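You operate a simulated robot arm through the tools that you are given. There is no shell and no other tool.

You run a simulated two-armed robot. Do the job below in one go: nothing can be reset, and whatever is moved stays where it is left.

Task
Load the paper roll into the black printer and wind the paper on to the teal line.
Fine: lid shut before winding.
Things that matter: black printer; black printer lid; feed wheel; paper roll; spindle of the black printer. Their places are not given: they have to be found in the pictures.

The check looks at the end state, three seconds after you hand in, the way a careful person would. Anything else that was tipped, shoved, dropped, spilled or broken makes it a failure. Lids that push on must go on centred and level and be pressed home; caps that screw on are set level and turned clockwise until they are tight.

Robot
Two 7-joint arms with two-finger parallel grippers on one trunk that stands fixed in place. Base frame: the origin is at the foot of the trunk, x ahead of it, y to its left, z up; the work surface is at about z = 0.9. Readings come in m, rad, newtons and seconds.
The left shoulder is at [0.02, 0.138, 1.325], the right one opposite. With the tool pointing down near the work surface each hand reaches from about 0.1 to 0.48 m from the base axis, measured 20 degrees to its own side. Payload 1.57 kg a hand.
The tool frame of a hand sits at the grasp point between the pads (the TCP): z along the fingers, y along the line on which they close. The tips reach 0.03 m beyond it. Largest opening 0.08 m; finger width 0.017, thickness 0.012; the body of the gripper, 0.04 by 0.082 m, starts 0.08 m behind the TCP.
Orientation is that of the tool frame in the base frame, as a unit quaternion [x, y, z, w]. With the fingers straight down and closing along the base's y, the tool's x points along the base's -x, its y along +y and its z along -z.

Tools
- The arms move only by the tool move_arm. It takes "left_steps", "right_steps" or both (then of equal length, played together; a hand with none holds still); each is one flat list of numbers, 7 for each row, row after row: the shift along the tool's x, y, z in units of 150 mm (1.0 is 150 mm), then the turn, a rotation vector about the tool's x, y, z in units of 90 degrees (1.0 is 90 degrees), then the closure, from 0 (fully open) to 1 (shut). In form: [x, y, z, rx, ry, rz, fingers, x, y, z, rx, ry, rz, fingers, ...]. A call has 1 to 20 rows; each row is the pose to reach, as a shift and turn from the pose commanded when the call began, along the tool's axes at that moment. A call with a number of a shift or a turn outside -1 to 1 is refused whole. Each row takes 0.2 s and may step no farther than 0.05 m and 0.15 rad from the row before; otherwise, or with a gripper value out of range, the whole call is refused. Where a pose cannot be reached the arm comes as near as it can. A force on the tool above 50 N (or 10 N above the force at the start of the call, whichever is more), or a blocked arm, ends the call early, and 0.2 s more pass. Each finger travels about 0.045 m/s and halts on what it meets, pressing with about 28 N; the grip force reading is that of the motor and also rises with nothing between the fingers. The clock runs only during rows and for 0.2 s after the last one: add rows that repeat a pose to give the fingers time. The reply holds the time, the measured pose of the TCP, the force on the tool along the base axes, the opening and the grip force, in the units named above and with some noise, with the torque about the TCP (base axes, N m) and any sound that the robot's microphone picked up.
- Cameras (640 x 400 px; columns grow to the right, rows downward): "scene" is now at [0.1642, 0.0696, 1.2472]; the picture's right is [0.74, -0.68, 0.00], its down [-0.13, -0.14, -0.98] and it looks along [0.67, 0.72, -0.19] (base axes); focal length 214 px, centre (320, 200). "left" rides on the left gripper at [0.072, 0.007, -0.122] in its tool frame; the picture's right is [-0.09, 1.00, 0.00], its down [-0.84, -0.08, -0.54] and it looks along [-0.54, -0.05, 0.84] (tool axes); focal length 238 px, centre (320, 200). "right" rides on the right gripper at [0.072, -0.007, -0.122] in its tool frame; the picture's right is [0.09, 1.00, 0.00], its down [-0.84, 0.08, -0.54] and it looks along [-0.54, 0.05, 0.84] (tool axes); focal length 238 px, centre (320, 200).
- get_image(camera): a new picture of that camera. No time passes.
- lift_body(by): slides the trunk up (or, below 0, down) by that many m; the arms and the scene camera ride with it, the base frame stays. It gives what a move gives, with no picture.
- head_to(pan, tilt): turns the head with the scene camera to pan (to the left, within 1.047 rad either way) and tilt (down, from -0.506 to 1.204), counted from straight ahead of the robot. It gives what a move gives.
- pixel_to_xyz(camera, pixels): for up to 12 pixels [column, row] of the newest picture of that camera ("zoom" is the newest enlarged one), the place [x, y, z] in the base frame of the surface seen there, good to about 0.002 m. No time passes.
- close_up(camera, box): a new picture of the part [left, top, right, bottom] of that camera's present view, enlarged. No time passes.
- close_job(): hands the job in; it is judged then, once.

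Unless the task says otherwise, let go and move clear before handing in.

The tools are called after ">>>" by a JSON object that holds its "method" and its "body". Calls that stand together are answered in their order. move_arm: Moves the arms, as the interface text tells. Its arguments: {"type":"object","properties":{"left_steps":{"type":"array","items":{"type":"number"}},"right_steps":{"type":"array","items":{"type":"number"}}},"required":[]} The other tools are called the same way: lift_body (by) slides the trunk up or down; head_to (pan, tilt) turns the head that bears the scene camera; get_image (camera) takes a picture; pixel_to_xyz (camera, pixels) gives the place of the surface under pixels of a picture; close_up (camera, box) takes an enlarged picture of a part of a camera's view; close_job () hands the job in.

At the start:

```text
time: 0.0
left_tool_pos: [0.2487, 0.345, 1.2563]
left_tcp_rot: [0.0, 0.987, -0.16, -0.003]
left_contact_force: [3.0, 1.2, -88.6]
left_torque: [-3.88, -6.5, -0.19]
left_gripper_width: 0.0799
left_grip_force: 0.1
right_tool_pos: [0.3244, 0.0561, 1.2137]
right_tcp_rot: [0.0, 0.986, 0.001, -0.164]
right_contact_force: [-1.1, 0.4, 1.1]
right_torque: [-0.04, 0.02, -0.01]
right_gripper_width: 0.0798
right_grip_force: 0.0
trunk travel left (down, up): [-0.7, 0.54]
head pan, tilt: [0.827, 0.187]
```

scene: 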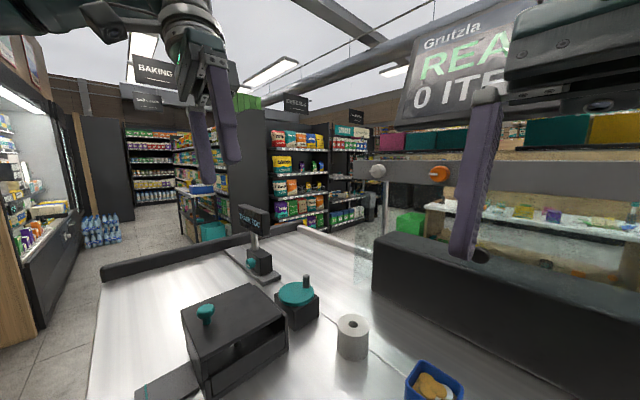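
right: 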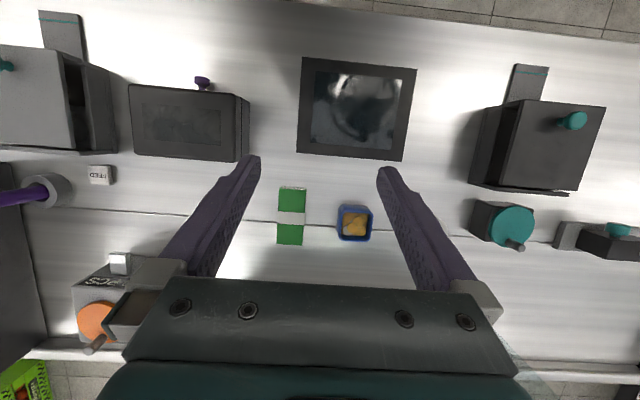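
left: 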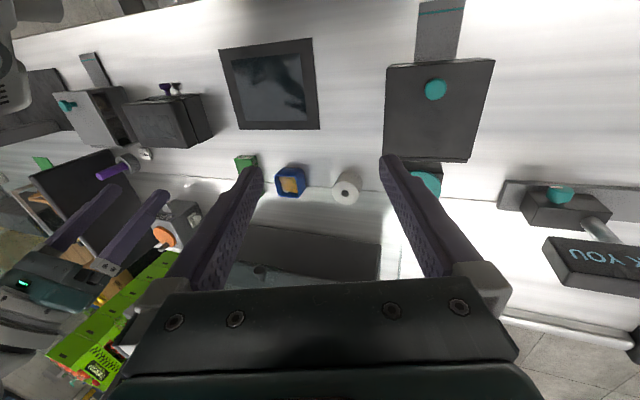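

The first pictures show a black printer with a teal knob (scene ~[235,330]), a teal hand wheel (scene ~[297,295]) and a paper roll (scene ~[352,335]). I'll take closer pictures before moving anything.

>>> {"method": "close_up", "body": {"camera": "scene", "box": [130, 200, 450, 400]}}

>>> {"method": "get_image", "body": {"camera": "left"}}

>>> {"method": "get_image", "body": {"camera": "scene"}}

>>> {"method": "get_image", "body": {"camera": "right"}}

```text
2.00 times, centred on (290, 300) of scene
```

zoom: 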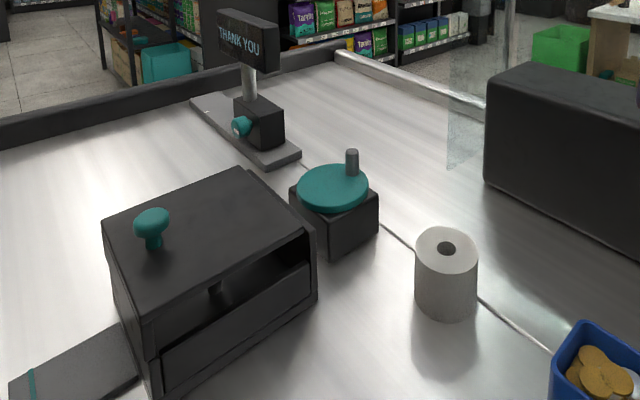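

```text
taken
```

left: 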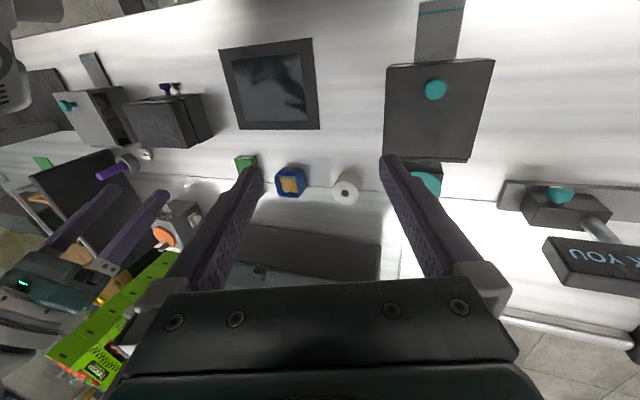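

```text
taken
```

scene: 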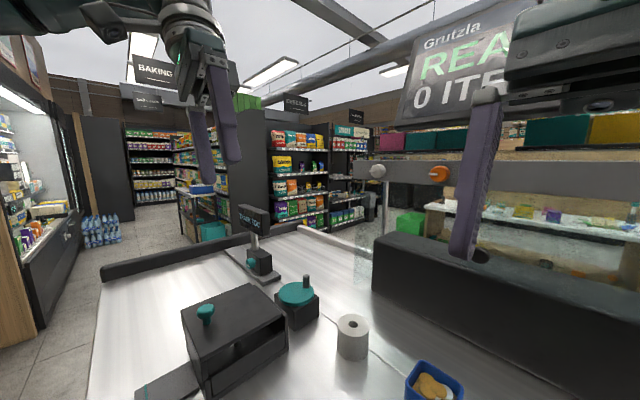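

```text
taken
```

right: 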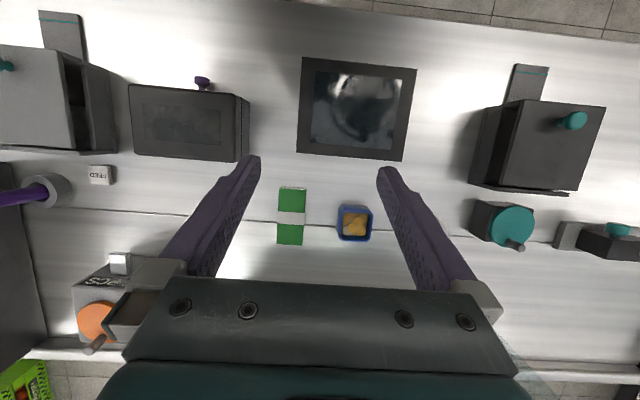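

The printer seems to have a slot on the side facing the roll, a lid with the teal knob, and an exit tray with a teal line (zoom [33,380]). I'll tilt the head to see it better.

>>> {"method": "head_to", "body": {"pan": 0.85, "tilt": 0.65}}

>>> {"method": "get_image", "body": {"camera": "scene"}}

```text
time: 0.9
left_tool_pos: [0.2481, 0.3434, 1.2554]
left_tcp_rot: [0.0, 0.987, -0.16, -0.004]
left_contact_force: [-0.9, -2.1, -11.1]
left_torque: [-0.27, -0.91, 0.09]
left_gripper_width: 0.0799
left_grip_force: 0.1
right_tool_pos: [0.3242, 0.0564, 1.2125]
right_tcp_rot: [-0.001, 0.986, 0.001, -0.165]
right_contact_force: [0.3, 0.7, -0.6]
right_torque: [0.0, -0.03, 0.0]
right_gripper_width: 0.0799
right_grip_force: 0.0
trunk travel left (down, up): [-0.7, 0.54]
head pan, tilt: [0.85, 0.649]
```

```text
taken
```

scene: 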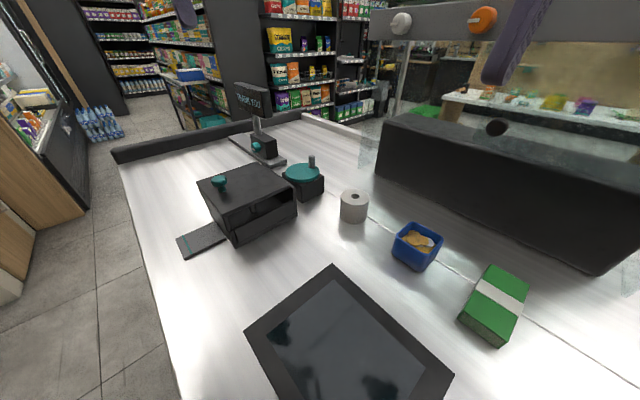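

Better view: printer at [250,200], wheel at [303,175], roll at [353,205], tray with teal line at [190,240]. I'll measure points.

>>> {"method": "close_up", "body": {"camera": "scene", "box": [160, 130, 400, 280]}}

>>> {"method": "pixel_to_xyz", "body": {"camera": "scene", "pixels": [[198, 181], [248, 164], [295, 189], [231, 217], [217, 180], [220, 186], [303, 172], [312, 158], [355, 194], [355, 222], [240, 243], [180, 240]]}}

```text
2.67 times, centred on (280, 205) of scene
```

zoom: 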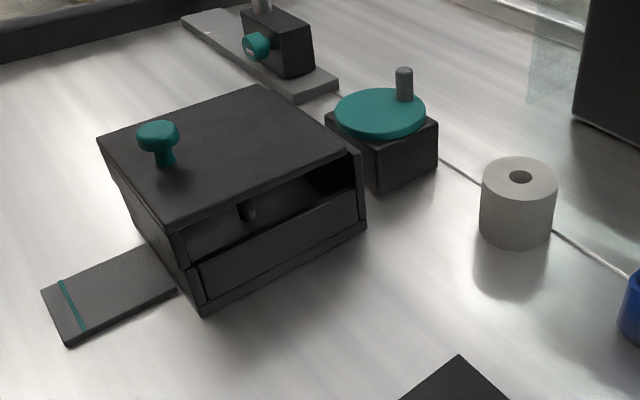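

```text
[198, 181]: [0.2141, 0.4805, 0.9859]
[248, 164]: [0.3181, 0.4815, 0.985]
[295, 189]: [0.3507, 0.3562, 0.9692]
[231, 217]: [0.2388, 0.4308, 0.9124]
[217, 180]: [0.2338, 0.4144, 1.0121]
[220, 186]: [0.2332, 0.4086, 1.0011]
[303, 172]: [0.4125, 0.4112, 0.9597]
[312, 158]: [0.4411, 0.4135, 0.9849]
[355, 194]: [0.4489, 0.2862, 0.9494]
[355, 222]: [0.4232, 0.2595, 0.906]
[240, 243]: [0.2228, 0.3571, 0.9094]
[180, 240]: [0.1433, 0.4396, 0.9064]
```

The printer's box spans roughly x 0.21–0.35, y 0.355–0.48, top z≈0.985, with a side opening facing -y and something like a spindle inside (zoom [248,208]). I'll zoom into it.

>>> {"method": "close_up", "body": {"camera": "scene", "box": [220, 180, 300, 250]}}

>>> {"method": "pixel_to_xyz", "body": {"camera": "zoom", "pixels": [[100, 100], [560, 60], [200, 240], [300, 230], [400, 180], [260, 200], [120, 400], [560, 280], [150, 470]]}}

```text
5.71 times, centred on (260, 215) of scene
```

zoom: 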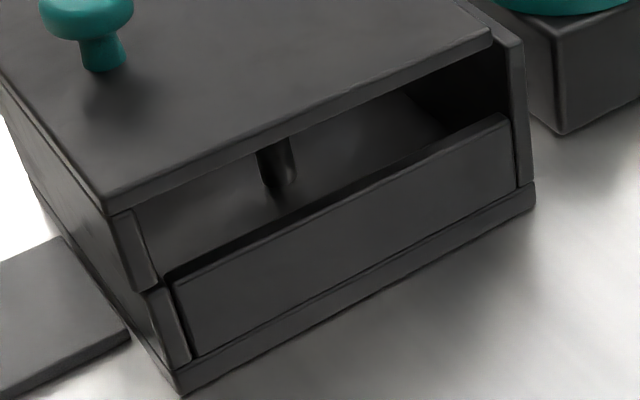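

```text
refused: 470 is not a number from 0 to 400
```

>>> {"method": "pixel_to_xyz", "body": {"camera": "zoom", "pixels": [[108, 205], [485, 35], [510, 55], [275, 170], [290, 190], [180, 280], [500, 130], [180, 385], [525, 200], [560, 120], [90, 20], [105, 65]]}}

>>> {"method": "close_up", "body": {"camera": "left", "box": [370, 0, 530, 220]}}

>>> {"method": "get_image", "body": {"camera": "left"}}

```text
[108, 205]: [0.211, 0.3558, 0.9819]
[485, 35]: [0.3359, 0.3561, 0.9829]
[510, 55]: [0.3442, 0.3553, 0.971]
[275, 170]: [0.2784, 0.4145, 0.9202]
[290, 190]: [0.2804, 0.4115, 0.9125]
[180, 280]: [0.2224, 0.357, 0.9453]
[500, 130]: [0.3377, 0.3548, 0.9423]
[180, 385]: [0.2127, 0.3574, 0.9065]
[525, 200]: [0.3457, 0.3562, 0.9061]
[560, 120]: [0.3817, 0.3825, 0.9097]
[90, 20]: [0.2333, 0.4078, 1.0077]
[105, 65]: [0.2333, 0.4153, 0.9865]
```

```text
1.82 times, centred on (450, 110) of left
```

zoom: 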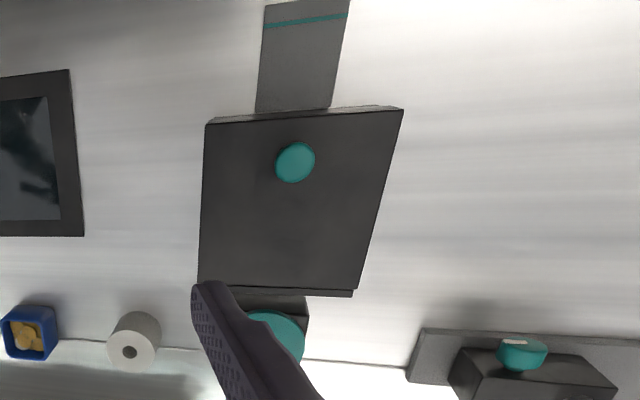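

```text
taken
```

left: 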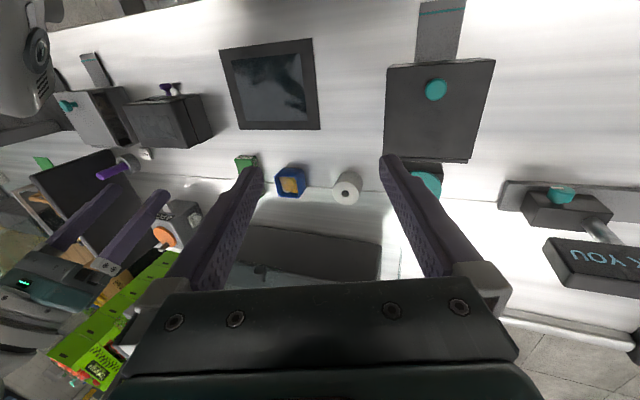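

The lid is hinged on the +x edge (x≈0.34), with its knob at about (0.233, 0.415, 1.0); the spindle is a vertical post near (0.279, 0.415). I'll look at the other printer for comparison, and check the odd left force reading.

>>> {"method": "move_arm", "body": {"left_steps": [0, 0, 0, 0, 0, 0, 0, 0, 0, 0, 0, 0, 0, 0]}}

>>> {"method": "close_up", "body": {"camera": "right", "box": [0, 0, 260, 200]}}

>>> {"method": "close_up", "body": {"camera": "scene", "box": [250, 130, 380, 230]}}

>>> {"method": "pixel_to_xyz", "body": {"camera": "zoom", "pixels": [[260, 200], [180, 200], [345, 195], [260, 160], [260, 230], [305, 140], [305, 175], [515, 260], [465, 265], [567, 265], [517, 290], [515, 240]]}}

```text
time: 1.5
left_tool_pos: [0.2474, 0.3448, 1.2557]
left_tcp_rot: [0.0, 0.987, -0.162, -0.003]
left_contact_force: [1.7, 0.6, -15.3]
left_torque: [-0.74, -1.02, -0.09]
left_gripper_width: 0.0803
left_grip_force: 0.0
right_tool_pos: [0.3235, 0.0553, 1.2132]
right_tcp_rot: [-0.002, 0.986, 0.0, -0.165]
right_contact_force: [-0.4, 0.0, 0.1]
right_torque: [0.0, 0.04, 0.03]
right_gripper_width: 0.0802
right_grip_force: 0.1
trunk travel left (down, up): [-0.7, 0.54]
head pan, tilt: [0.85, 0.649]
```

```text
2.00 times, centred on (130, 100) of right
```

zoom: 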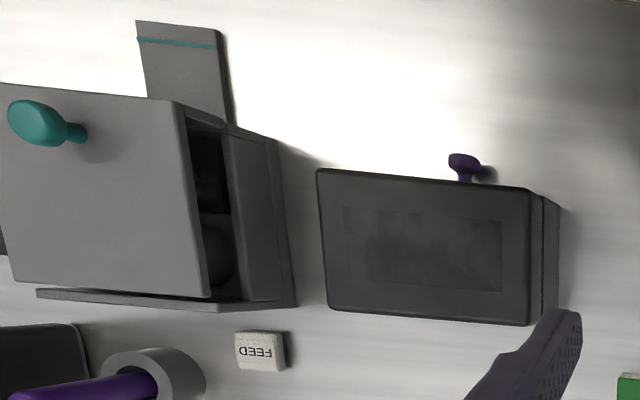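

```text
4.00 times, centred on (315, 180) of scene
```

zoom: 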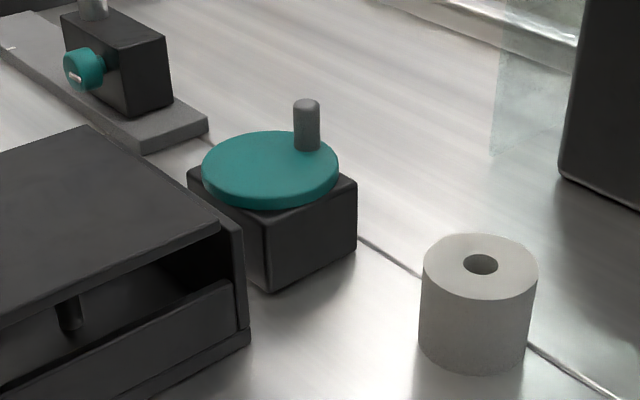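

```text
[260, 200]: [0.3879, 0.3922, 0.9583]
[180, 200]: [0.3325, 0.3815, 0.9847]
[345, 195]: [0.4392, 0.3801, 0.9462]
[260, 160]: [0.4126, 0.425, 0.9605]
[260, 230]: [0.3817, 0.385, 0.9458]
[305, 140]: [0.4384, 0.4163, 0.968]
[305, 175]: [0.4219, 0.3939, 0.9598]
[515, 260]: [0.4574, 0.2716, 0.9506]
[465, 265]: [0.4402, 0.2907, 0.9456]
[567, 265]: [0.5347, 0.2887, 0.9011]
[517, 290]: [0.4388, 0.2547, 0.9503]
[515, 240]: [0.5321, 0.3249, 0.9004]
```

The grey printer at right is the other one, so the job is the left black printer with the teal wheel at about (0.41, 0.41). The left force reading is -15 N in free air, so I'll straighten the left hand to vertical and see if that reading changes.

>>> {"method": "move_arm", "body": {"left_steps": [0, 0, 0, -0.07, 0, 0, 0, 0, 0, 0, -0.14, 0, 0, 0, 0, 0, 0, -0.205, 0, 0, 0, 0, 0, 0, -0.205, 0, 0, 0]}}

>>> {"method": "get_image", "body": {"camera": "left"}}

```text
time: 2.3
left_tool_pos: [0.2667, 0.3518, 1.2472]
left_tcp_rot: [-0.063, 0.988, -0.141, 0.031]
left_contact_force: [-0.6, -0.6, 0.0]
left_torque: [0.01, -0.02, 0.01]
left_gripper_width: 0.0801
left_grip_force: 0.1
right_tool_pos: [0.324, 0.0557, 1.2109]
right_tcp_rot: [-0.001, 0.986, 0.0, -0.166]
right_contact_force: [-0.1, 0.1, 0.7]
right_torque: [-0.01, -0.02, 0.01]
right_gripper_width: 0.0799
right_grip_force: 0.0
trunk travel left (down, up): [-0.7, 0.54]
head pan, tilt: [0.85, 0.649]
stopped in row 3 (left hand): the arm was blocked; the commanded pose is now the measured one
```

```text
taken
```

left: 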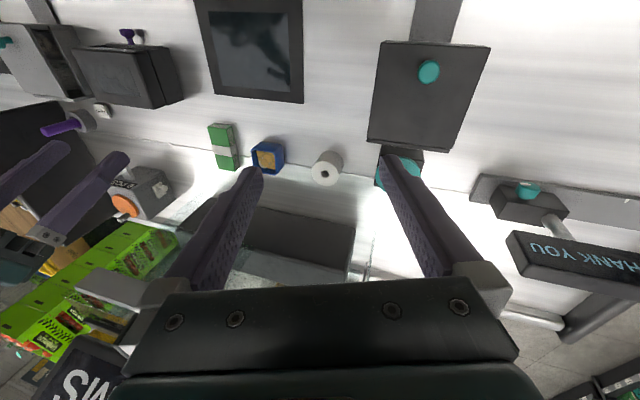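

The wrist got blocked near a joint limit in the high, folded pose; the force reading is now zero. I'll descend towards a point above the printer first, then straighten the hand there.

>>> {"method": "move_arm", "body": {"left_steps": [0.043, 0.141, 0.178, 0, 0, 0, 0, 0.086, 0.282, 0.356, 0, 0, 0, 0, 0.13, 0.424, 0.533, 0, 0, 0, 0, 0.173, 0.565, 0.711, 0, 0, 0, 0, 0.173, 0.565, 0.711, -0.06, 0.013, 0.027, 0, 0.173, 0.565, 0.711, -0.12, 0.026, 0.054, 0, 0.173, 0.565, 0.711, -0.1805, 0.0396, 0.0806, 0, 0.173, 0.565, 0.711, -0.1805, 0.0396, 0.0806, 0]}}

>>> {"method": "get_image", "body": {"camera": "left"}}

>>> {"method": "get_image", "body": {"camera": "scene"}}

```text
time: 4.1
left_tool_pos: [0.2404, 0.4005, 1.1203]
left_tcp_rot: [0.0, 1.0, 0.003, 0.0]
left_contact_force: [0.1, -0.2, -0.2]
left_torque: [-0.01, 0.02, 0.0]
left_gripper_width: 0.08
left_grip_force: 0.1
right_tool_pos: [0.3226, 0.0554, 1.2115]
right_tcp_rot: [-0.001, 0.986, -0.001, -0.166]
right_contact_force: [0.2, -0.5, -0.6]
right_torque: [-0.02, -0.03, 0.02]
right_gripper_width: 0.0802
right_grip_force: 0.1
trunk travel left (down, up): [-0.7, 0.54]
head pan, tilt: [0.85, 0.649]
```

```text
taken
```

left: 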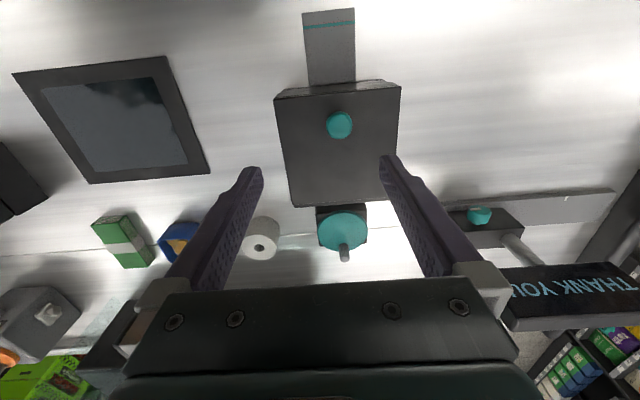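

```text
taken
```

scene: 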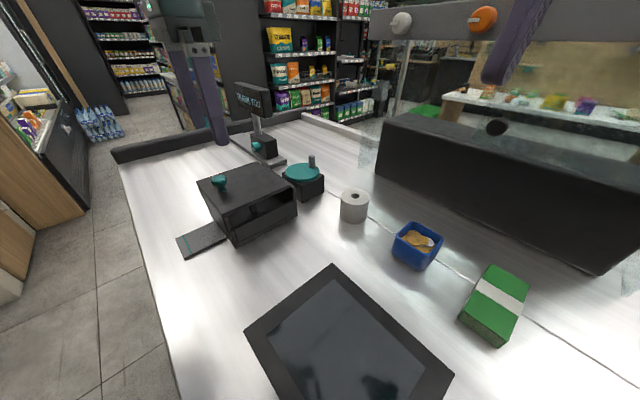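

The hand is straight down at (0.240, 0.400, 1.120) with no force. I'll measure the knob, lid and wheel precisely from the left hand camera.

>>> {"method": "close_up", "body": {"camera": "left", "box": [260, 70, 420, 270]}}

>>> {"method": "pixel_to_xyz", "body": {"camera": "left", "pixels": [[340, 124], [330, 124], [350, 124], [340, 113], [276, 98], [399, 90], [291, 204], [393, 200], [342, 235], [345, 248], [320, 235], [366, 235]]}}

>>> {"method": "pixel_to_xyz", "body": {"camera": "scene", "pixels": [[218, 178], [218, 181], [219, 184], [213, 180], [224, 180], [221, 187]]}}

```text
2.00 times, centred on (340, 170) of left
```

zoom: 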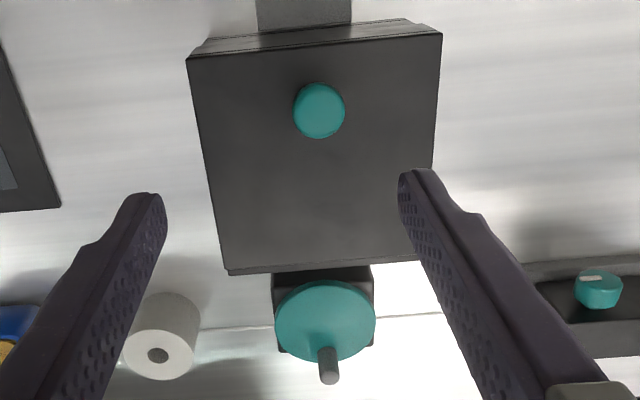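

```text
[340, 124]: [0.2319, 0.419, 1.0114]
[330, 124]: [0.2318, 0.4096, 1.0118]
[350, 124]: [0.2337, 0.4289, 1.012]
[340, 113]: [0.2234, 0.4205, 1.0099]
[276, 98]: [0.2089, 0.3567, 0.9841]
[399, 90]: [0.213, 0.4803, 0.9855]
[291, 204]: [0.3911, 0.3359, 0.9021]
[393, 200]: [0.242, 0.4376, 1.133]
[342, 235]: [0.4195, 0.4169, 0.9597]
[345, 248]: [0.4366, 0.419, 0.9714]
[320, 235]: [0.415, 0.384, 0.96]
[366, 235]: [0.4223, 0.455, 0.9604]
```

```text
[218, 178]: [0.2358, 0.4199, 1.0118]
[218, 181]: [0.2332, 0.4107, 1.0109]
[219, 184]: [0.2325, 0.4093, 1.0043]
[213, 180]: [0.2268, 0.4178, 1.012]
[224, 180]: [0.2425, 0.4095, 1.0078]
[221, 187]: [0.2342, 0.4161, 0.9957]
```

The knob's cap is centred at about (0.2325, 0.4185), top z 1.012, and the lid spans y 0.356–0.481. I'll come down so the fingertips straddle the knob just above the lid.

>>> {"method": "move_arm", "body": {"left_steps": [0.03, 0.06, 0.2, 0, 0, 0, 0, 0.053, 0.12, 0.4, 0, 0, 0, 0, 0.053, 0.12, 0.56, 0, 0, 0, 0, 0.053, 0.12, 0.669, 0, 0, 0, 0, 0.053, 0.12, 0.669, 0, 0, 0, 0]}}

>>> {"method": "get_image", "body": {"camera": "left"}}

>>> {"method": "close_up", "body": {"camera": "scene", "box": [160, 130, 320, 260]}}

```text
time: 5.3
left_tool_pos: [0.2317, 0.4203, 1.0188]
left_tcp_rot: [0.0, 1.0, 0.002, -0.001]
left_contact_force: [-0.6, 0.5, 1.1]
left_torque: [0.02, -0.01, 0.02]
left_gripper_width: 0.08
left_grip_force: 0.0
right_tool_pos: [0.3242, 0.0554, 1.212]
right_tcp_rot: [-0.001, 0.986, 0.0, -0.165]
right_contact_force: [0.2, -0.4, -0.2]
right_torque: [0.0, -0.03, 0.0]
right_gripper_width: 0.0801
right_grip_force: 0.1
trunk travel left (down, up): [-0.7, 0.54]
head pan, tilt: [0.85, 0.649]
```

```text
taken
```

left: 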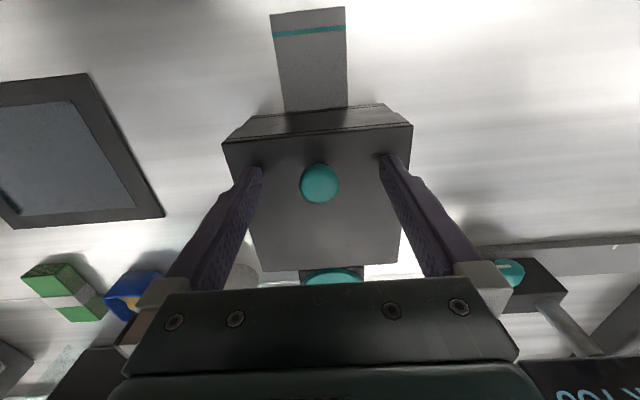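

```text
3.08 times, centred on (240, 195) of scene
```

zoom: 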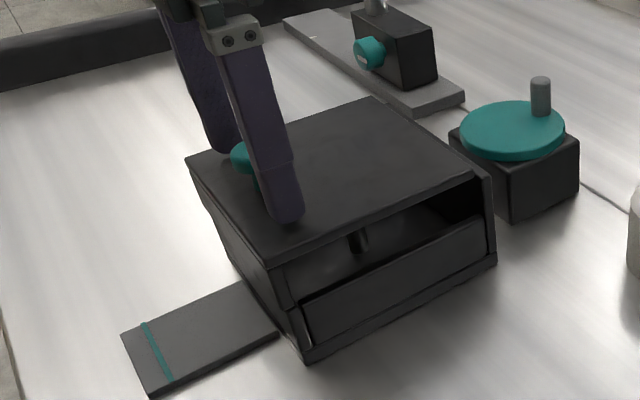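

The knob ([320,183]) sits midway between the fingers with the tips just above the lid. I'll close on it.

>>> {"method": "move_arm", "body": {"left_steps": [0, 0, 0, 0, 0, 0, 0.5, 0, 0, 0, 0, 0, 0, 0.9, 0, 0, 0, 0, 0, 0, 0.9, 0, 0, 0, 0, 0, 0, 0.9, 0, 0, 0, 0, 0, 0, 0.9]}}

>>> {"method": "close_up", "body": {"camera": "scene", "box": [160, 130, 320, 260]}}

```text
time: 6.5
left_tool_pos: [0.2318, 0.4203, 1.0198]
left_tcp_rot: [0.001, 1.0, 0.002, -0.001]
left_contact_force: [-0.6, -5.6, 2.5]
left_torque: [-0.08, -0.07, -0.04]
left_gripper_width: 0.0249
left_grip_force: 28.5
right_tool_pos: [0.3247, 0.0549, 1.2111]
right_tcp_rot: [-0.001, 0.986, -0.002, -0.167]
right_contact_force: [-0.1, 0.5, -0.2]
right_torque: [0.0, 0.02, 0.03]
right_gripper_width: 0.0799
right_grip_force: 0.1
trunk travel left (down, up): [-0.7, 0.54]
head pan, tilt: [0.85, 0.649]
```

```text
3.08 times, centred on (240, 195) of scene
```

zoom: 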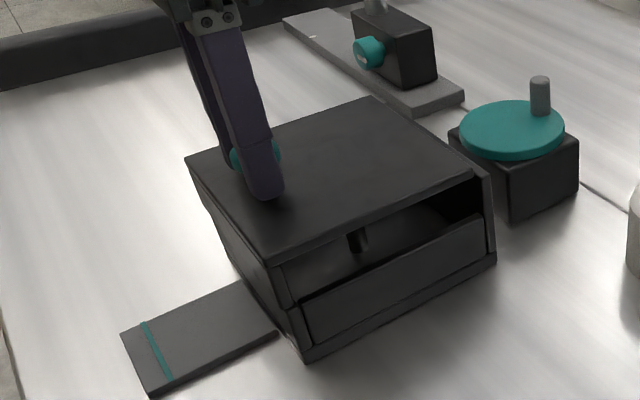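

The grip is firm at a width of 0.0249. I'll lift the knob along a 15° arc about the supposed far-edge hinge and check that the lid swings as expected.

>>> {"method": "move_arm", "body": {"left_steps": [-0.0167, 0, -0.0607, 0, 0, 0, 0.9, -0.0387, 0, -0.12, 0, 0, 0, 0.9, -0.0653, 0, -0.177, 0, 0, 0, 0.9, -0.0653, 0, -0.177, 0, 0, 0, 0.9]}}

>>> {"method": "close_up", "body": {"camera": "scene", "box": [160, 130, 320, 260]}}

```text
time: 7.5
left_tool_pos: [0.2388, 0.4202, 1.0474]
left_tcp_rot: [0.001, 1.0, 0.004, -0.001]
left_contact_force: [-3.6, 10.5, -8.5]
left_torque: [0.21, 1.1, 0.08]
left_gripper_width: 0.0249
left_grip_force: 36.7
right_tool_pos: [0.3229, 0.0553, 1.2105]
right_tcp_rot: [-0.001, 0.986, 0.0, -0.166]
right_contact_force: [0.0, 0.0, -0.4]
right_torque: [0.01, -0.04, 0.02]
right_gripper_width: 0.08
right_grip_force: 0.2
trunk travel left (down, up): [-0.7, 0.54]
head pan, tilt: [0.85, 0.649]
```

```text
3.08 times, centred on (240, 195) of scene
```

zoom: 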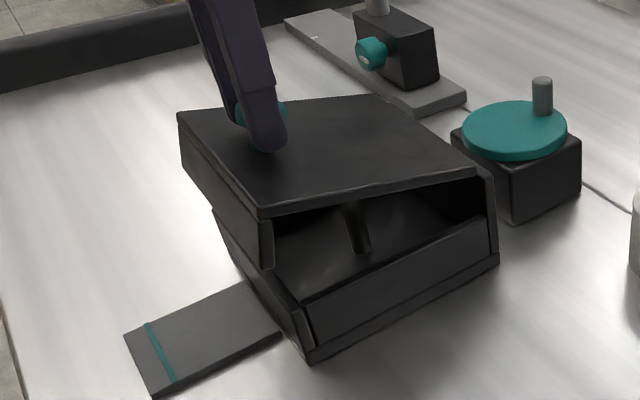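

The lid swings about the far edge as expected and the printer hasn't moved. The knob resists turning between the pads (torque 1.1 N m), so I'll try a gentler grip command before continuing the arc.

>>> {"method": "move_arm", "body": {"left_steps": [0, 0, 0, 0, 0, 0, 0.71, 0, 0, 0, 0, 0, 0, 0.71]}}

```text
time: 8.1
left_tool_pos: [0.2392, 0.4195, 1.0471]
left_tcp_rot: [0.0, 1.0, 0.003, -0.002]
left_contact_force: [-5.4, 11.9, -6.3]
left_torque: [0.29, 0.98, 0.06]
left_gripper_width: 0.0248
left_grip_force: 36.8
right_tool_pos: [0.3226, 0.0568, 1.2112]
right_tcp_rot: [-0.001, 0.986, 0.001, -0.165]
right_contact_force: [-0.4, 0.3, 0.5]
right_torque: [-0.03, 0.01, -0.01]
right_gripper_width: 0.0799
right_grip_force: 0.2
trunk travel left (down, up): [-0.7, 0.54]
head pan, tilt: [0.85, 0.649]
```

The gentler command changes nothing, so I'll continue the arc to 45° while tilting the hand partly with the lid to relieve the twist.

>>> {"method": "move_arm", "body": {"left_steps": [-0.062, 0, -0.08, 0, 0.0778, 0, 0.8, -0.1347, 0, -0.15, 0, 0.1556, 0, 0.8, -0.214, 0, -0.211, 0, 0.222, 0, 0.8, -0.299, 0, -0.264, 0, 0.278, 0, 0.8, -0.299, 0, -0.264, 0, 0.278, 0, 0.8]}}

>>> {"method": "close_up", "body": {"camera": "scene", "box": [160, 100, 320, 260]}}

```text
time: 9.3
left_tool_pos: [0.2831, 0.4194, 1.0862]
left_tcp_rot: [-0.002, 0.975, 0.004, -0.221]
left_contact_force: [-13.1, 15.4, 2.2]
left_torque: [0.31, 1.23, -0.06]
left_gripper_width: 0.0254
left_grip_force: 36.3
right_tool_pos: [0.3222, 0.0579, 1.2117]
right_tcp_rot: [-0.001, 0.986, 0.001, -0.167]
right_contact_force: [-0.2, -0.2, 0.3]
right_torque: [-0.04, -0.01, -0.01]
right_gripper_width: 0.0799
right_grip_force: 0.1
trunk travel left (down, up): [-0.7, 0.54]
head pan, tilt: [0.85, 0.649]
```

```text
2.50 times, centred on (240, 180) of scene
```

zoom: 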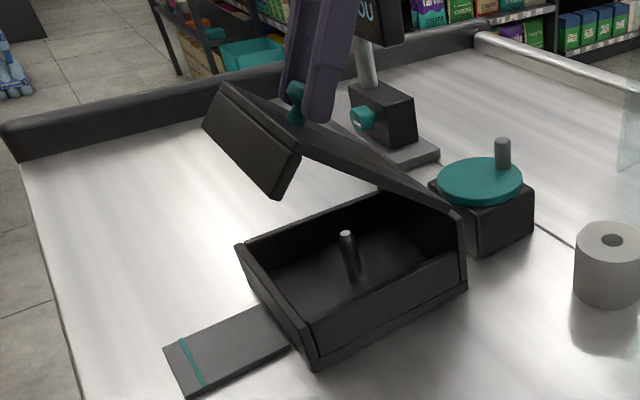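

The lid is now about 40° open and the spindle stands clear inside ([348,235] in the zoom). I'll check that the printer hasn't slid by measuring its base corners, and get spindle coordinates.

>>> {"method": "close_up", "body": {"camera": "scene", "box": [220, 180, 300, 250]}}

>>> {"method": "pixel_to_xyz", "body": {"camera": "scene", "pixels": [[237, 246], [297, 213], [179, 239], [251, 193], [303, 173]]}}

```text
5.71 times, centred on (260, 215) of scene
```

zoom: 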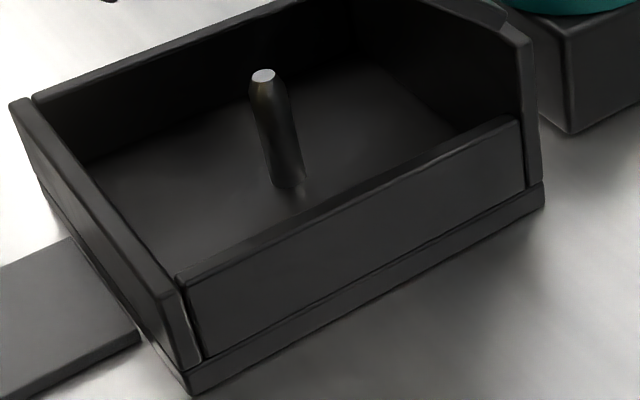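

```text
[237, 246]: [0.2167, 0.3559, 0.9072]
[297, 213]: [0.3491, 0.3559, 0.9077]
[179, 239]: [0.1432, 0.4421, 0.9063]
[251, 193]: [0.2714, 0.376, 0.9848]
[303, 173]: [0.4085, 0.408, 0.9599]
```

>>> {"method": "pixel_to_xyz", "body": {"camera": "zoom", "pixels": [[262, 76], [270, 100], [272, 120], [280, 150], [285, 175], [290, 190], [25, 100], [185, 280], [515, 125], [525, 40], [100, 165], [380, 75]]}}

```text
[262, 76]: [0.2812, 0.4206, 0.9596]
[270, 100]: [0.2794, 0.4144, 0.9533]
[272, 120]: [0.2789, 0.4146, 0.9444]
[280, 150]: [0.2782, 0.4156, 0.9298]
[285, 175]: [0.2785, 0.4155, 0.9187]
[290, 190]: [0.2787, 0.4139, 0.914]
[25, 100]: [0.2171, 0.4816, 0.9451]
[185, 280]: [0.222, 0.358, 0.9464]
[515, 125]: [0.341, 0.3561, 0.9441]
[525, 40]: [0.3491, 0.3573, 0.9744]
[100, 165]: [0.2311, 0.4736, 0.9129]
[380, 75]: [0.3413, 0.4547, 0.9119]
```

The camera shifted slightly but printer and wheel shifted together, so the printer has not slid. The spindle axis is near (0.281, 0.4195), top z≈0.96. I'll continue the arc to about 90° while straightening the hand.

>>> {"method": "move_arm", "body": {"left_steps": [-0.0545, 0.005, -0.0865, 0, -0.0222, 0, 0.8, -0.1193, 0.01, -0.1638, 0, -0.0556, 0, 0.8, -0.1925, 0.015, -0.231, 0, -0.1, 0, 0.8, -0.2745, 0.015, -0.2854, 0, -0.1444, 0, 0.8, -0.3635, 0.015, -0.3262, 0, -0.1889, 0, 0.8, -0.4597, 0.015, -0.3534, 0, -0.2222, 0, 0.8, -0.4597, 0.015, -0.3534, 0, -0.2222, 0, 0.8]}}

>>> {"method": "close_up", "body": {"camera": "scene", "box": [160, 100, 320, 260]}}

```text
time: 10.9
left_tool_pos: [0.372, 0.4187, 1.103]
left_tcp_rot: [0.0, 0.999, 0.001, -0.043]
left_contact_force: [-0.3, -0.4, 0.2]
left_torque: [0.0, 0.0, 0.0]
left_gripper_width: 0.0159
left_grip_force: 0.1
right_tool_pos: [0.3237, 0.0568, 1.212]
right_tcp_rot: [0.0, 0.986, 0.0, -0.164]
right_contact_force: [0.5, 0.9, 0.2]
right_torque: [0.04, -0.02, 0.01]
right_gripper_width: 0.0799
right_grip_force: 0.1
trunk travel left (down, up): [-0.7, 0.54]
head pan, tilt: [0.85, 0.649]
```

```text
2.50 times, centred on (240, 180) of scene
```

zoom: 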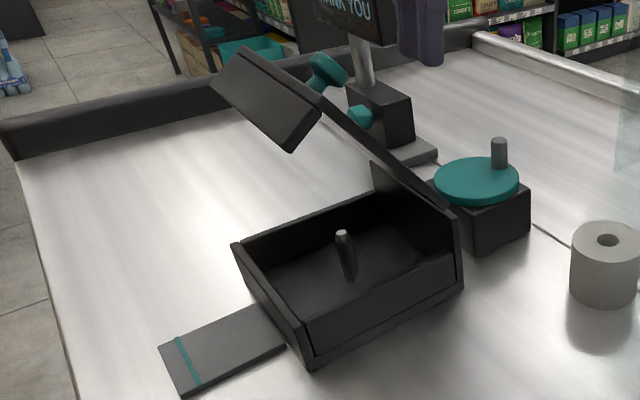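

The knob slipped out of the grip and the lid now rests at about 55–60°. I'll raise the hand clear and see whether the lid holds its angle on its own.

>>> {"method": "move_arm", "body": {"left_steps": [0, 0, -0.2, 0, 0, 0, 0.8, 0, 0, -0.4, 0, 0, 0, 0.8, 0, 0, -0.6, 0, 0, 0, 0.8]}}

>>> {"method": "close_up", "body": {"camera": "scene", "box": [160, 100, 320, 260]}}

>>> {"method": "get_image", "body": {"camera": "left"}}

```text
time: 11.7
left_tool_pos: [0.3791, 0.4163, 1.1988]
left_tcp_rot: [0.0, 0.999, 0.002, -0.046]
left_contact_force: [0.0, -0.2, 0.4]
left_torque: [-0.01, 0.03, -0.03]
left_gripper_width: 0.0161
left_grip_force: 0.0
right_tool_pos: [0.3233, 0.0562, 1.2115]
right_tcp_rot: [-0.001, 0.986, 0.0, -0.165]
right_contact_force: [-0.3, -0.1, 0.1]
right_torque: [0.02, 0.0, -0.01]
right_gripper_width: 0.0799
right_grip_force: 0.1
trunk travel left (down, up): [-0.7, 0.54]
head pan, tilt: [0.85, 0.649]
```

```text
2.50 times, centred on (240, 180) of scene
```

zoom: 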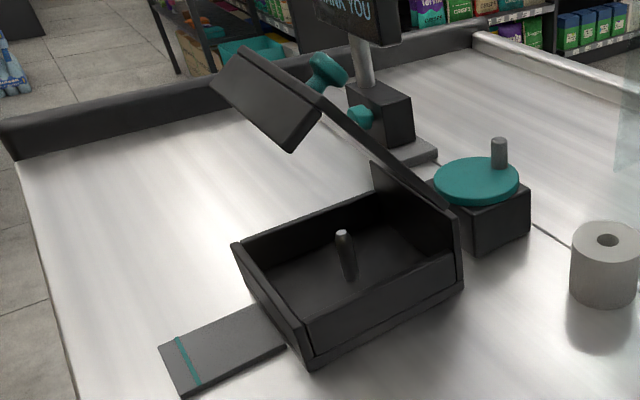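

```text
taken
```

left: 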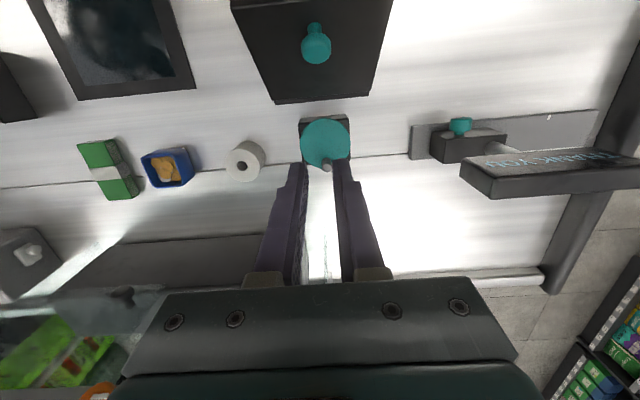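

The lid stays put at its angle by hinge friction. I'll measure its present position to plan a push from underneath.

>>> {"method": "pixel_to_xyz", "body": {"camera": "scene", "pixels": [[208, 118], [226, 160], [188, 134], [240, 138], [272, 165], [238, 128], [230, 150], [215, 140]]}}

>>> {"method": "pixel_to_xyz", "body": {"camera": "left", "pixels": [[315, 50], [240, 10], [385, 10], [277, 100], [365, 90], [320, 80], [325, 143], [328, 163]]}}

>>> {"method": "close_up", "body": {"camera": "scene", "box": [200, 100, 300, 200]}}

```text
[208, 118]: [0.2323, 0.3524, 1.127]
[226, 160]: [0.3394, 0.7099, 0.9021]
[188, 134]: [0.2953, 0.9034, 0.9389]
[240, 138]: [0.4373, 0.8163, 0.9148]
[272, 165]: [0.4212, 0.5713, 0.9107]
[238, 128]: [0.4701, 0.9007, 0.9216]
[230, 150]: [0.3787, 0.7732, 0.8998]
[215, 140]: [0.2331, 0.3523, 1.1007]
```

```text
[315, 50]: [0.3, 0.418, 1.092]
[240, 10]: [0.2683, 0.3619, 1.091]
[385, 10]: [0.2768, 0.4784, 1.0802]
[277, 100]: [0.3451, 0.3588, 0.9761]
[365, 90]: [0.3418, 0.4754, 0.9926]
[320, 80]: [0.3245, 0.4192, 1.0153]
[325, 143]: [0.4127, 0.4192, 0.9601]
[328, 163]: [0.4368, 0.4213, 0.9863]
```

```text
4.00 times, centred on (250, 150) of scene
```

zoom: 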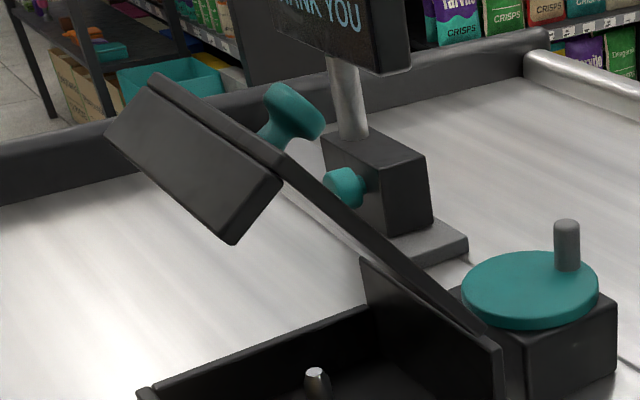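

The left camera puts the lid at about 56° (hinge near x 0.345, z 0.976). I'll close the fingers, go over to the robot side of the lid and push the flap's edge in +x to swing it past vertical.

>>> {"method": "move_arm", "body": {"left_steps": [0.3, 0, 0.026, 0, -0.02, 0, 1, 0.6, 0.01, 0.053, 0, -0.04, 0, 1, 0.9, 0.01, 0.079, 0, -0.0556, 0, 1, 0.99, 0.013, 0.0866, 0, -0.0556, 0, 1, 0.99, 0.013, 0.0866, 0, -0.0556, 0, 1]}}

>>> {"method": "get_image", "body": {"camera": "left"}}

>>> {"method": "get_image", "body": {"camera": "scene"}}

```text
time: 12.9
left_tool_pos: [0.2299, 0.4187, 1.1953]
left_tcp_rot: [0.001, 1.0, 0.003, -0.001]
left_contact_force: [-0.3, 0.6, 0.3]
left_torque: [-0.01, 0.0, 0.0]
left_gripper_width: 0.0
left_grip_force: 21.5
right_tool_pos: [0.3239, 0.0558, 1.2125]
right_tcp_rot: [-0.001, 0.986, 0.0, -0.166]
right_contact_force: [0.6, 0.4, -0.2]
right_torque: [-0.01, 0.02, -0.02]
right_gripper_width: 0.0802
right_grip_force: 0.0
trunk travel left (down, up): [-0.7, 0.54]
head pan, tilt: [0.85, 0.649]
```

```text
taken
```

left: 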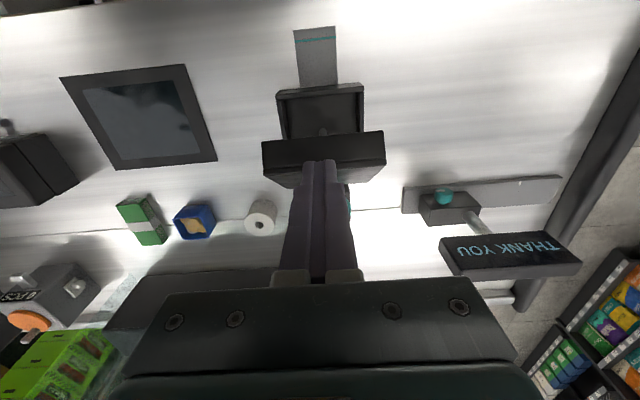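

```text
taken
```

scene: 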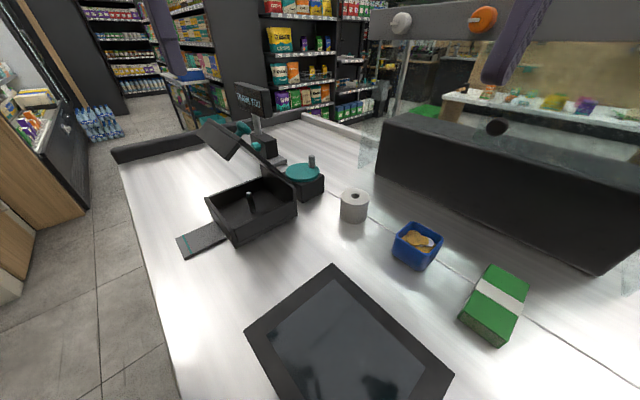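

Now I can see the flap ([262,142]–[386,165]) from the hand camera. I'll measure its edges.

>>> {"method": "pixel_to_xyz", "body": {"camera": "left", "pixels": [[270, 145], [325, 140], [378, 137], [270, 165], [380, 160], [290, 182], [325, 131], [300, 128], [280, 170]]}}

>>> {"method": "pixel_to_xyz", "body": {"camera": "scene", "pixels": [[200, 125], [210, 122], [230, 155], [238, 145], [220, 140], [251, 193], [355, 195], [353, 190]]}}

```text
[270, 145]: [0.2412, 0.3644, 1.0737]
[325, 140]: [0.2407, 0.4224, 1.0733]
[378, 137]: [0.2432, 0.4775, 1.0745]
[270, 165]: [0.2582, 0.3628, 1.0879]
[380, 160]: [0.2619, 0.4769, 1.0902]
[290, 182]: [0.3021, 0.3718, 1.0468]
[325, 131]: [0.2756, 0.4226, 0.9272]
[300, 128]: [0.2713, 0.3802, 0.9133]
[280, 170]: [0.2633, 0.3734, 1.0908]
```

```text
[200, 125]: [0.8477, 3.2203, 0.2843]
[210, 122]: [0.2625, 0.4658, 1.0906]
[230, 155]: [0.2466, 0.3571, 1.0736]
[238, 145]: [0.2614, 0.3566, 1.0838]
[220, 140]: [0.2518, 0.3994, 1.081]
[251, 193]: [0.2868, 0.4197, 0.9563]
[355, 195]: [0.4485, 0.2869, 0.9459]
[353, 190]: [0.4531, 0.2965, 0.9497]
```

The flap's tip edge is at x≈0.2405, z≈1.072. I'll lower the closed fingers on its robot side and push it along the arc to about 90°.

>>> {"method": "move_arm", "body": {"left_steps": [0.1, 0, 0.29, 0, 0, 0, 1, 0.1, 0, 0.58, 0, 0, 0, 1, 0.1, 0, 0.869, 0, 0, 0, 1, 0, 0, 0.869, 0, 0, 0, 1, -0.124, 0, 0.784, 0, 0, 0, 1, -0.2167, 0, 0.7153, 0, 0, 0, 1, -0.3173, 0, 0.6587, 0, 0, 0, 1, -0.424, 0, 0.614, 0, 0, 0, 1, -0.5353, 0, 0.5833, 0, 0, 0, 1, -0.5353, 0, 0.5833, 0, 0, 0, 1]}}

>>> {"method": "get_image", "body": {"camera": "scene"}}

>>> {"method": "get_image", "body": {"camera": "left"}}

```text
time: 14.1
left_tool_pos: [0.2403, 0.4205, 1.0782]
left_tcp_rot: [0.0, 1.0, 0.001, -0.01]
left_contact_force: [-16.7, -4.2, 18.5]
left_torque: [-0.02, -0.3, -0.01]
left_gripper_width: 0.0
left_grip_force: 21.3
right_tool_pos: [0.3217, 0.0576, 1.2121]
right_tcp_rot: [-0.001, 0.986, 0.001, -0.166]
right_contact_force: [0.3, -0.1, 0.4]
right_torque: [-0.02, 0.0, -0.05]
right_gripper_width: 0.0803
right_grip_force: 0.0
trunk travel left (down, up): [-0.7, 0.54]
head pan, tilt: [0.85, 0.649]
stopped in row 6 (left hand): the force on the tool passed its limit at 58 N (the readings are from after the stop); the commanded pose is now the measured one
```

```text
taken
```

scene: 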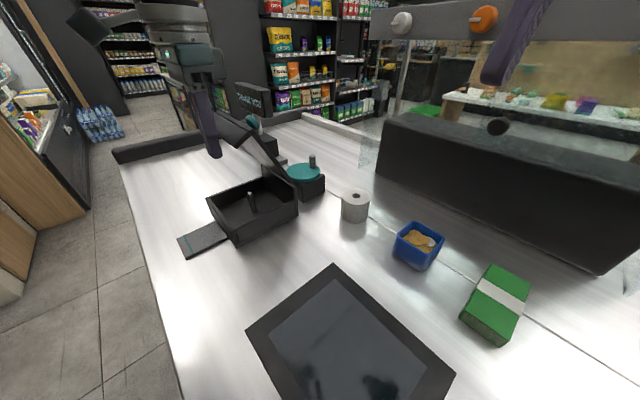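

```text
taken
```

left: 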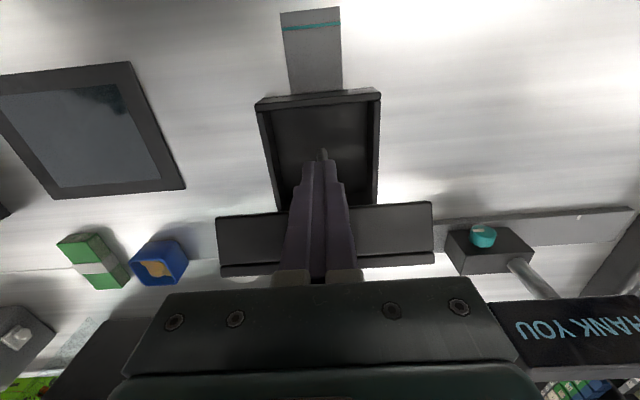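

The push tripped the force limit (58 N) after only ~8 mm; the lid may be near a stop, or the contact is bad. I'll measure where the lid is now.

>>> {"method": "pixel_to_xyz", "body": {"camera": "left", "pixels": [[225, 222], [270, 220], [380, 212], [425, 210], [235, 260], [420, 250], [240, 270], [420, 260]]}}

>>> {"method": "close_up", "body": {"camera": "scene", "box": [180, 100, 300, 220]}}

>>> {"method": "close_up", "body": {"camera": "left", "box": [200, 140, 450, 290]}}

```text
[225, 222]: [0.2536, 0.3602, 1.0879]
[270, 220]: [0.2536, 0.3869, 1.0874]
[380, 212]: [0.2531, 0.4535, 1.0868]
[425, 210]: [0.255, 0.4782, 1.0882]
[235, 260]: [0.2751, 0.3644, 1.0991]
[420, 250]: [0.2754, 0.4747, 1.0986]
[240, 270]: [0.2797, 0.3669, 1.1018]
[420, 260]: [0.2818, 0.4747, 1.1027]
```

```text
3.33 times, centred on (240, 160) of scene
```

zoom: 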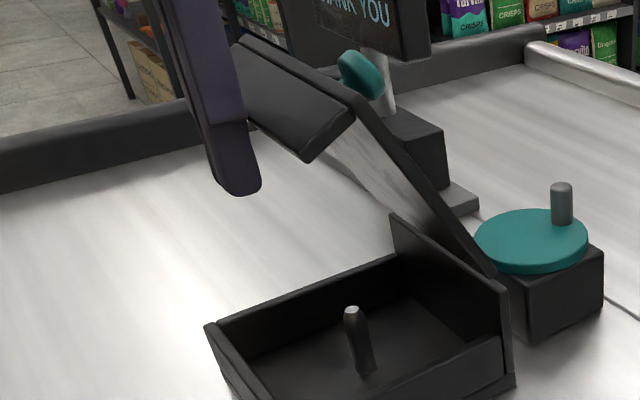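

```text
2.56 times, centred on (325, 215) of left
```

zoom: 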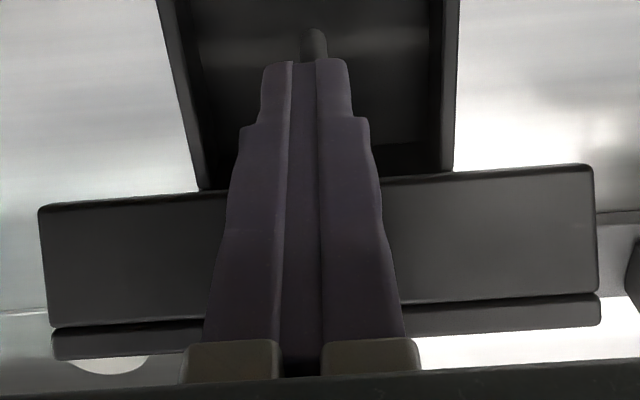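

The lid did move to about 62°, so there's no hard stop; the contact jammed because the fingers weren't rising with the flap edge. I'll push slower, along the tangent of its arc.

>>> {"method": "move_arm", "body": {"left_steps": [0, 0, -0.0333, 0, 0, 0, 1, -0.044, 0, -0.06, 0, 0, 0, 1, -0.088, 0, -0.086, 0, 0, 0, 1, -0.124, 0, -0.108, 0, 0, 0, 1, -0.16, 0, -0.1293, 0, 0, 0, 1, -0.1973, 0, -0.148, 0, 0, 0, 1, -0.2347, 0, -0.166, 0, 0, 0, 1, -0.274, 0, -0.1807, 0, 0, 0, 1, -0.3127, 0, -0.1953, 0, 0, 0, 1, -0.3533, 0, -0.2067, 0, 0, 0, 1, -0.3933, 0, -0.218, 0, 0, 0, 1, -0.434, 0, -0.226, 0, 0, 0, 1, -0.4747, 0, -0.234, 0, 0, 0, 1]}}

>>> {"method": "get_image", "body": {"camera": "left"}}

>>> {"method": "close_up", "body": {"camera": "scene", "box": [180, 100, 300, 260]}}

```text
time: 16.9
left_tool_pos: [0.3187, 0.4196, 1.1123]
left_tcp_rot: [0.002, 1.0, 0.0, -0.005]
left_contact_force: [-3.8, -11.7, 27.8]
left_torque: [0.0, -0.21, -0.05]
left_gripper_width: 0.0002
left_grip_force: 21.4
right_tool_pos: [0.324, 0.0563, 1.2123]
right_tcp_rot: [-0.001, 0.986, 0.0, -0.165]
right_contact_force: [0.8, 0.3, 0.9]
right_torque: [0.02, 0.0, -0.03]
right_gripper_width: 0.08
right_grip_force: 0.0
trunk travel left (down, up): [-0.7, 0.54]
head pan, tilt: [0.85, 0.649]
```

```text
taken
```

left: 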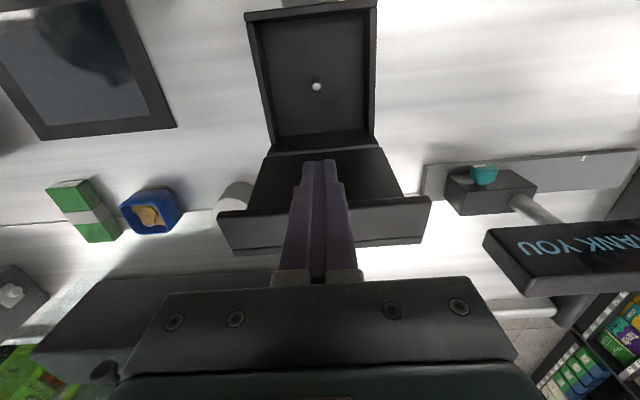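

```text
2.50 times, centred on (240, 180) of scene
```

zoom: 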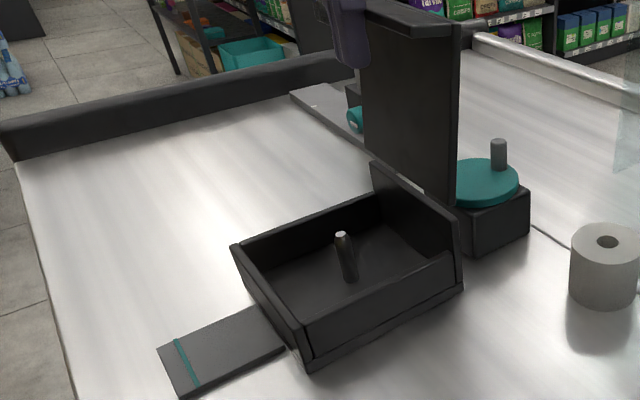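

The lid is now about vertical. I'll measure it before nudging it past vertical.

>>> {"method": "pixel_to_xyz", "body": {"camera": "left", "pixels": [[225, 220], [425, 205], [238, 245], [415, 240], [270, 165], [385, 165], [317, 86], [300, 60], [340, 110]]}}

```text
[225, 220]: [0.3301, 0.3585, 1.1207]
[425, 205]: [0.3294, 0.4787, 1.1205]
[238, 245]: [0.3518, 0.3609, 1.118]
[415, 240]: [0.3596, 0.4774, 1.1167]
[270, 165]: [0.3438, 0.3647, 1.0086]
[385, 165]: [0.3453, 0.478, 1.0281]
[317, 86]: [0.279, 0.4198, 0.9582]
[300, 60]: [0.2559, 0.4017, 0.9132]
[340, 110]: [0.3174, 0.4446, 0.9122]
```

The lid is at roughly 97°. I'll ease the hand up slightly and push it about 10° further so it rests safely open.

>>> {"method": "move_arm", "body": {"left_steps": [0, 0, -0.033, 0, 0, 0, 1, -0.05, 0, -0.04, 0, 0, 0, 1, -0.1, 0, -0.04, 0, 0, 0, 1, -0.15, 0, -0.04, 0, 0, 0, 1, -0.19, 0, -0.04, 0, 0, 0, 1]}}

>>> {"method": "get_image", "body": {"camera": "left"}}

>>> {"method": "close_up", "body": {"camera": "scene", "box": [180, 100, 300, 260]}}

```text
time: 18.1
left_tool_pos: [0.3375, 0.4183, 1.1154]
left_tcp_rot: [-0.001, 1.0, 0.001, -0.016]
left_contact_force: [-34.4, -2.4, 12.4]
left_torque: [-0.25, 0.01, -0.04]
left_gripper_width: 0.0001
left_grip_force: 21.5
right_tool_pos: [0.3199, 0.0567, 1.2102]
right_tcp_rot: [-0.001, 0.986, -0.001, -0.168]
right_contact_force: [0.7, -0.9, -0.1]
right_torque: [-0.01, -0.04, 0.0]
right_gripper_width: 0.0803
right_grip_force: 0.1
trunk travel left (down, up): [-0.7, 0.54]
head pan, tilt: [0.85, 0.649]
```

```text
taken
```

left: 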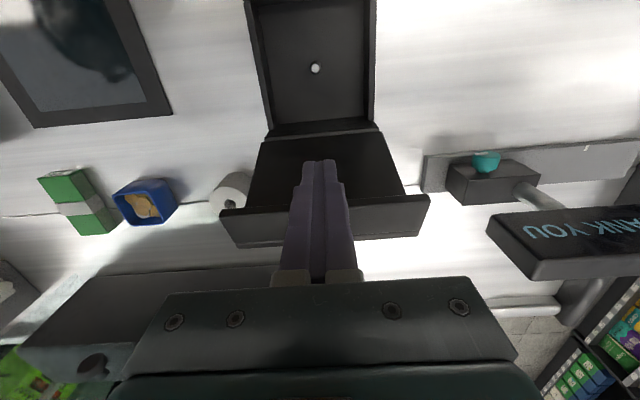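

```text
2.50 times, centred on (240, 180) of scene
```

zoom: 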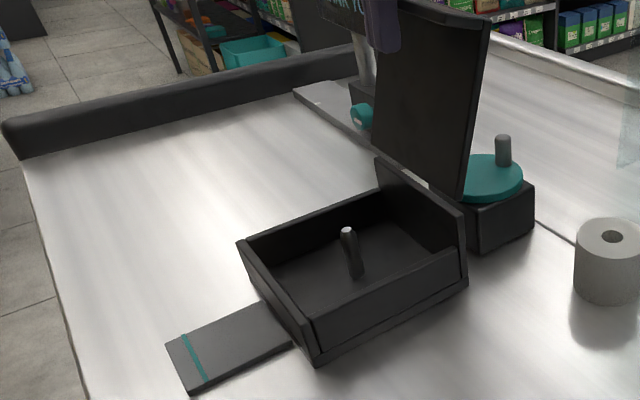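

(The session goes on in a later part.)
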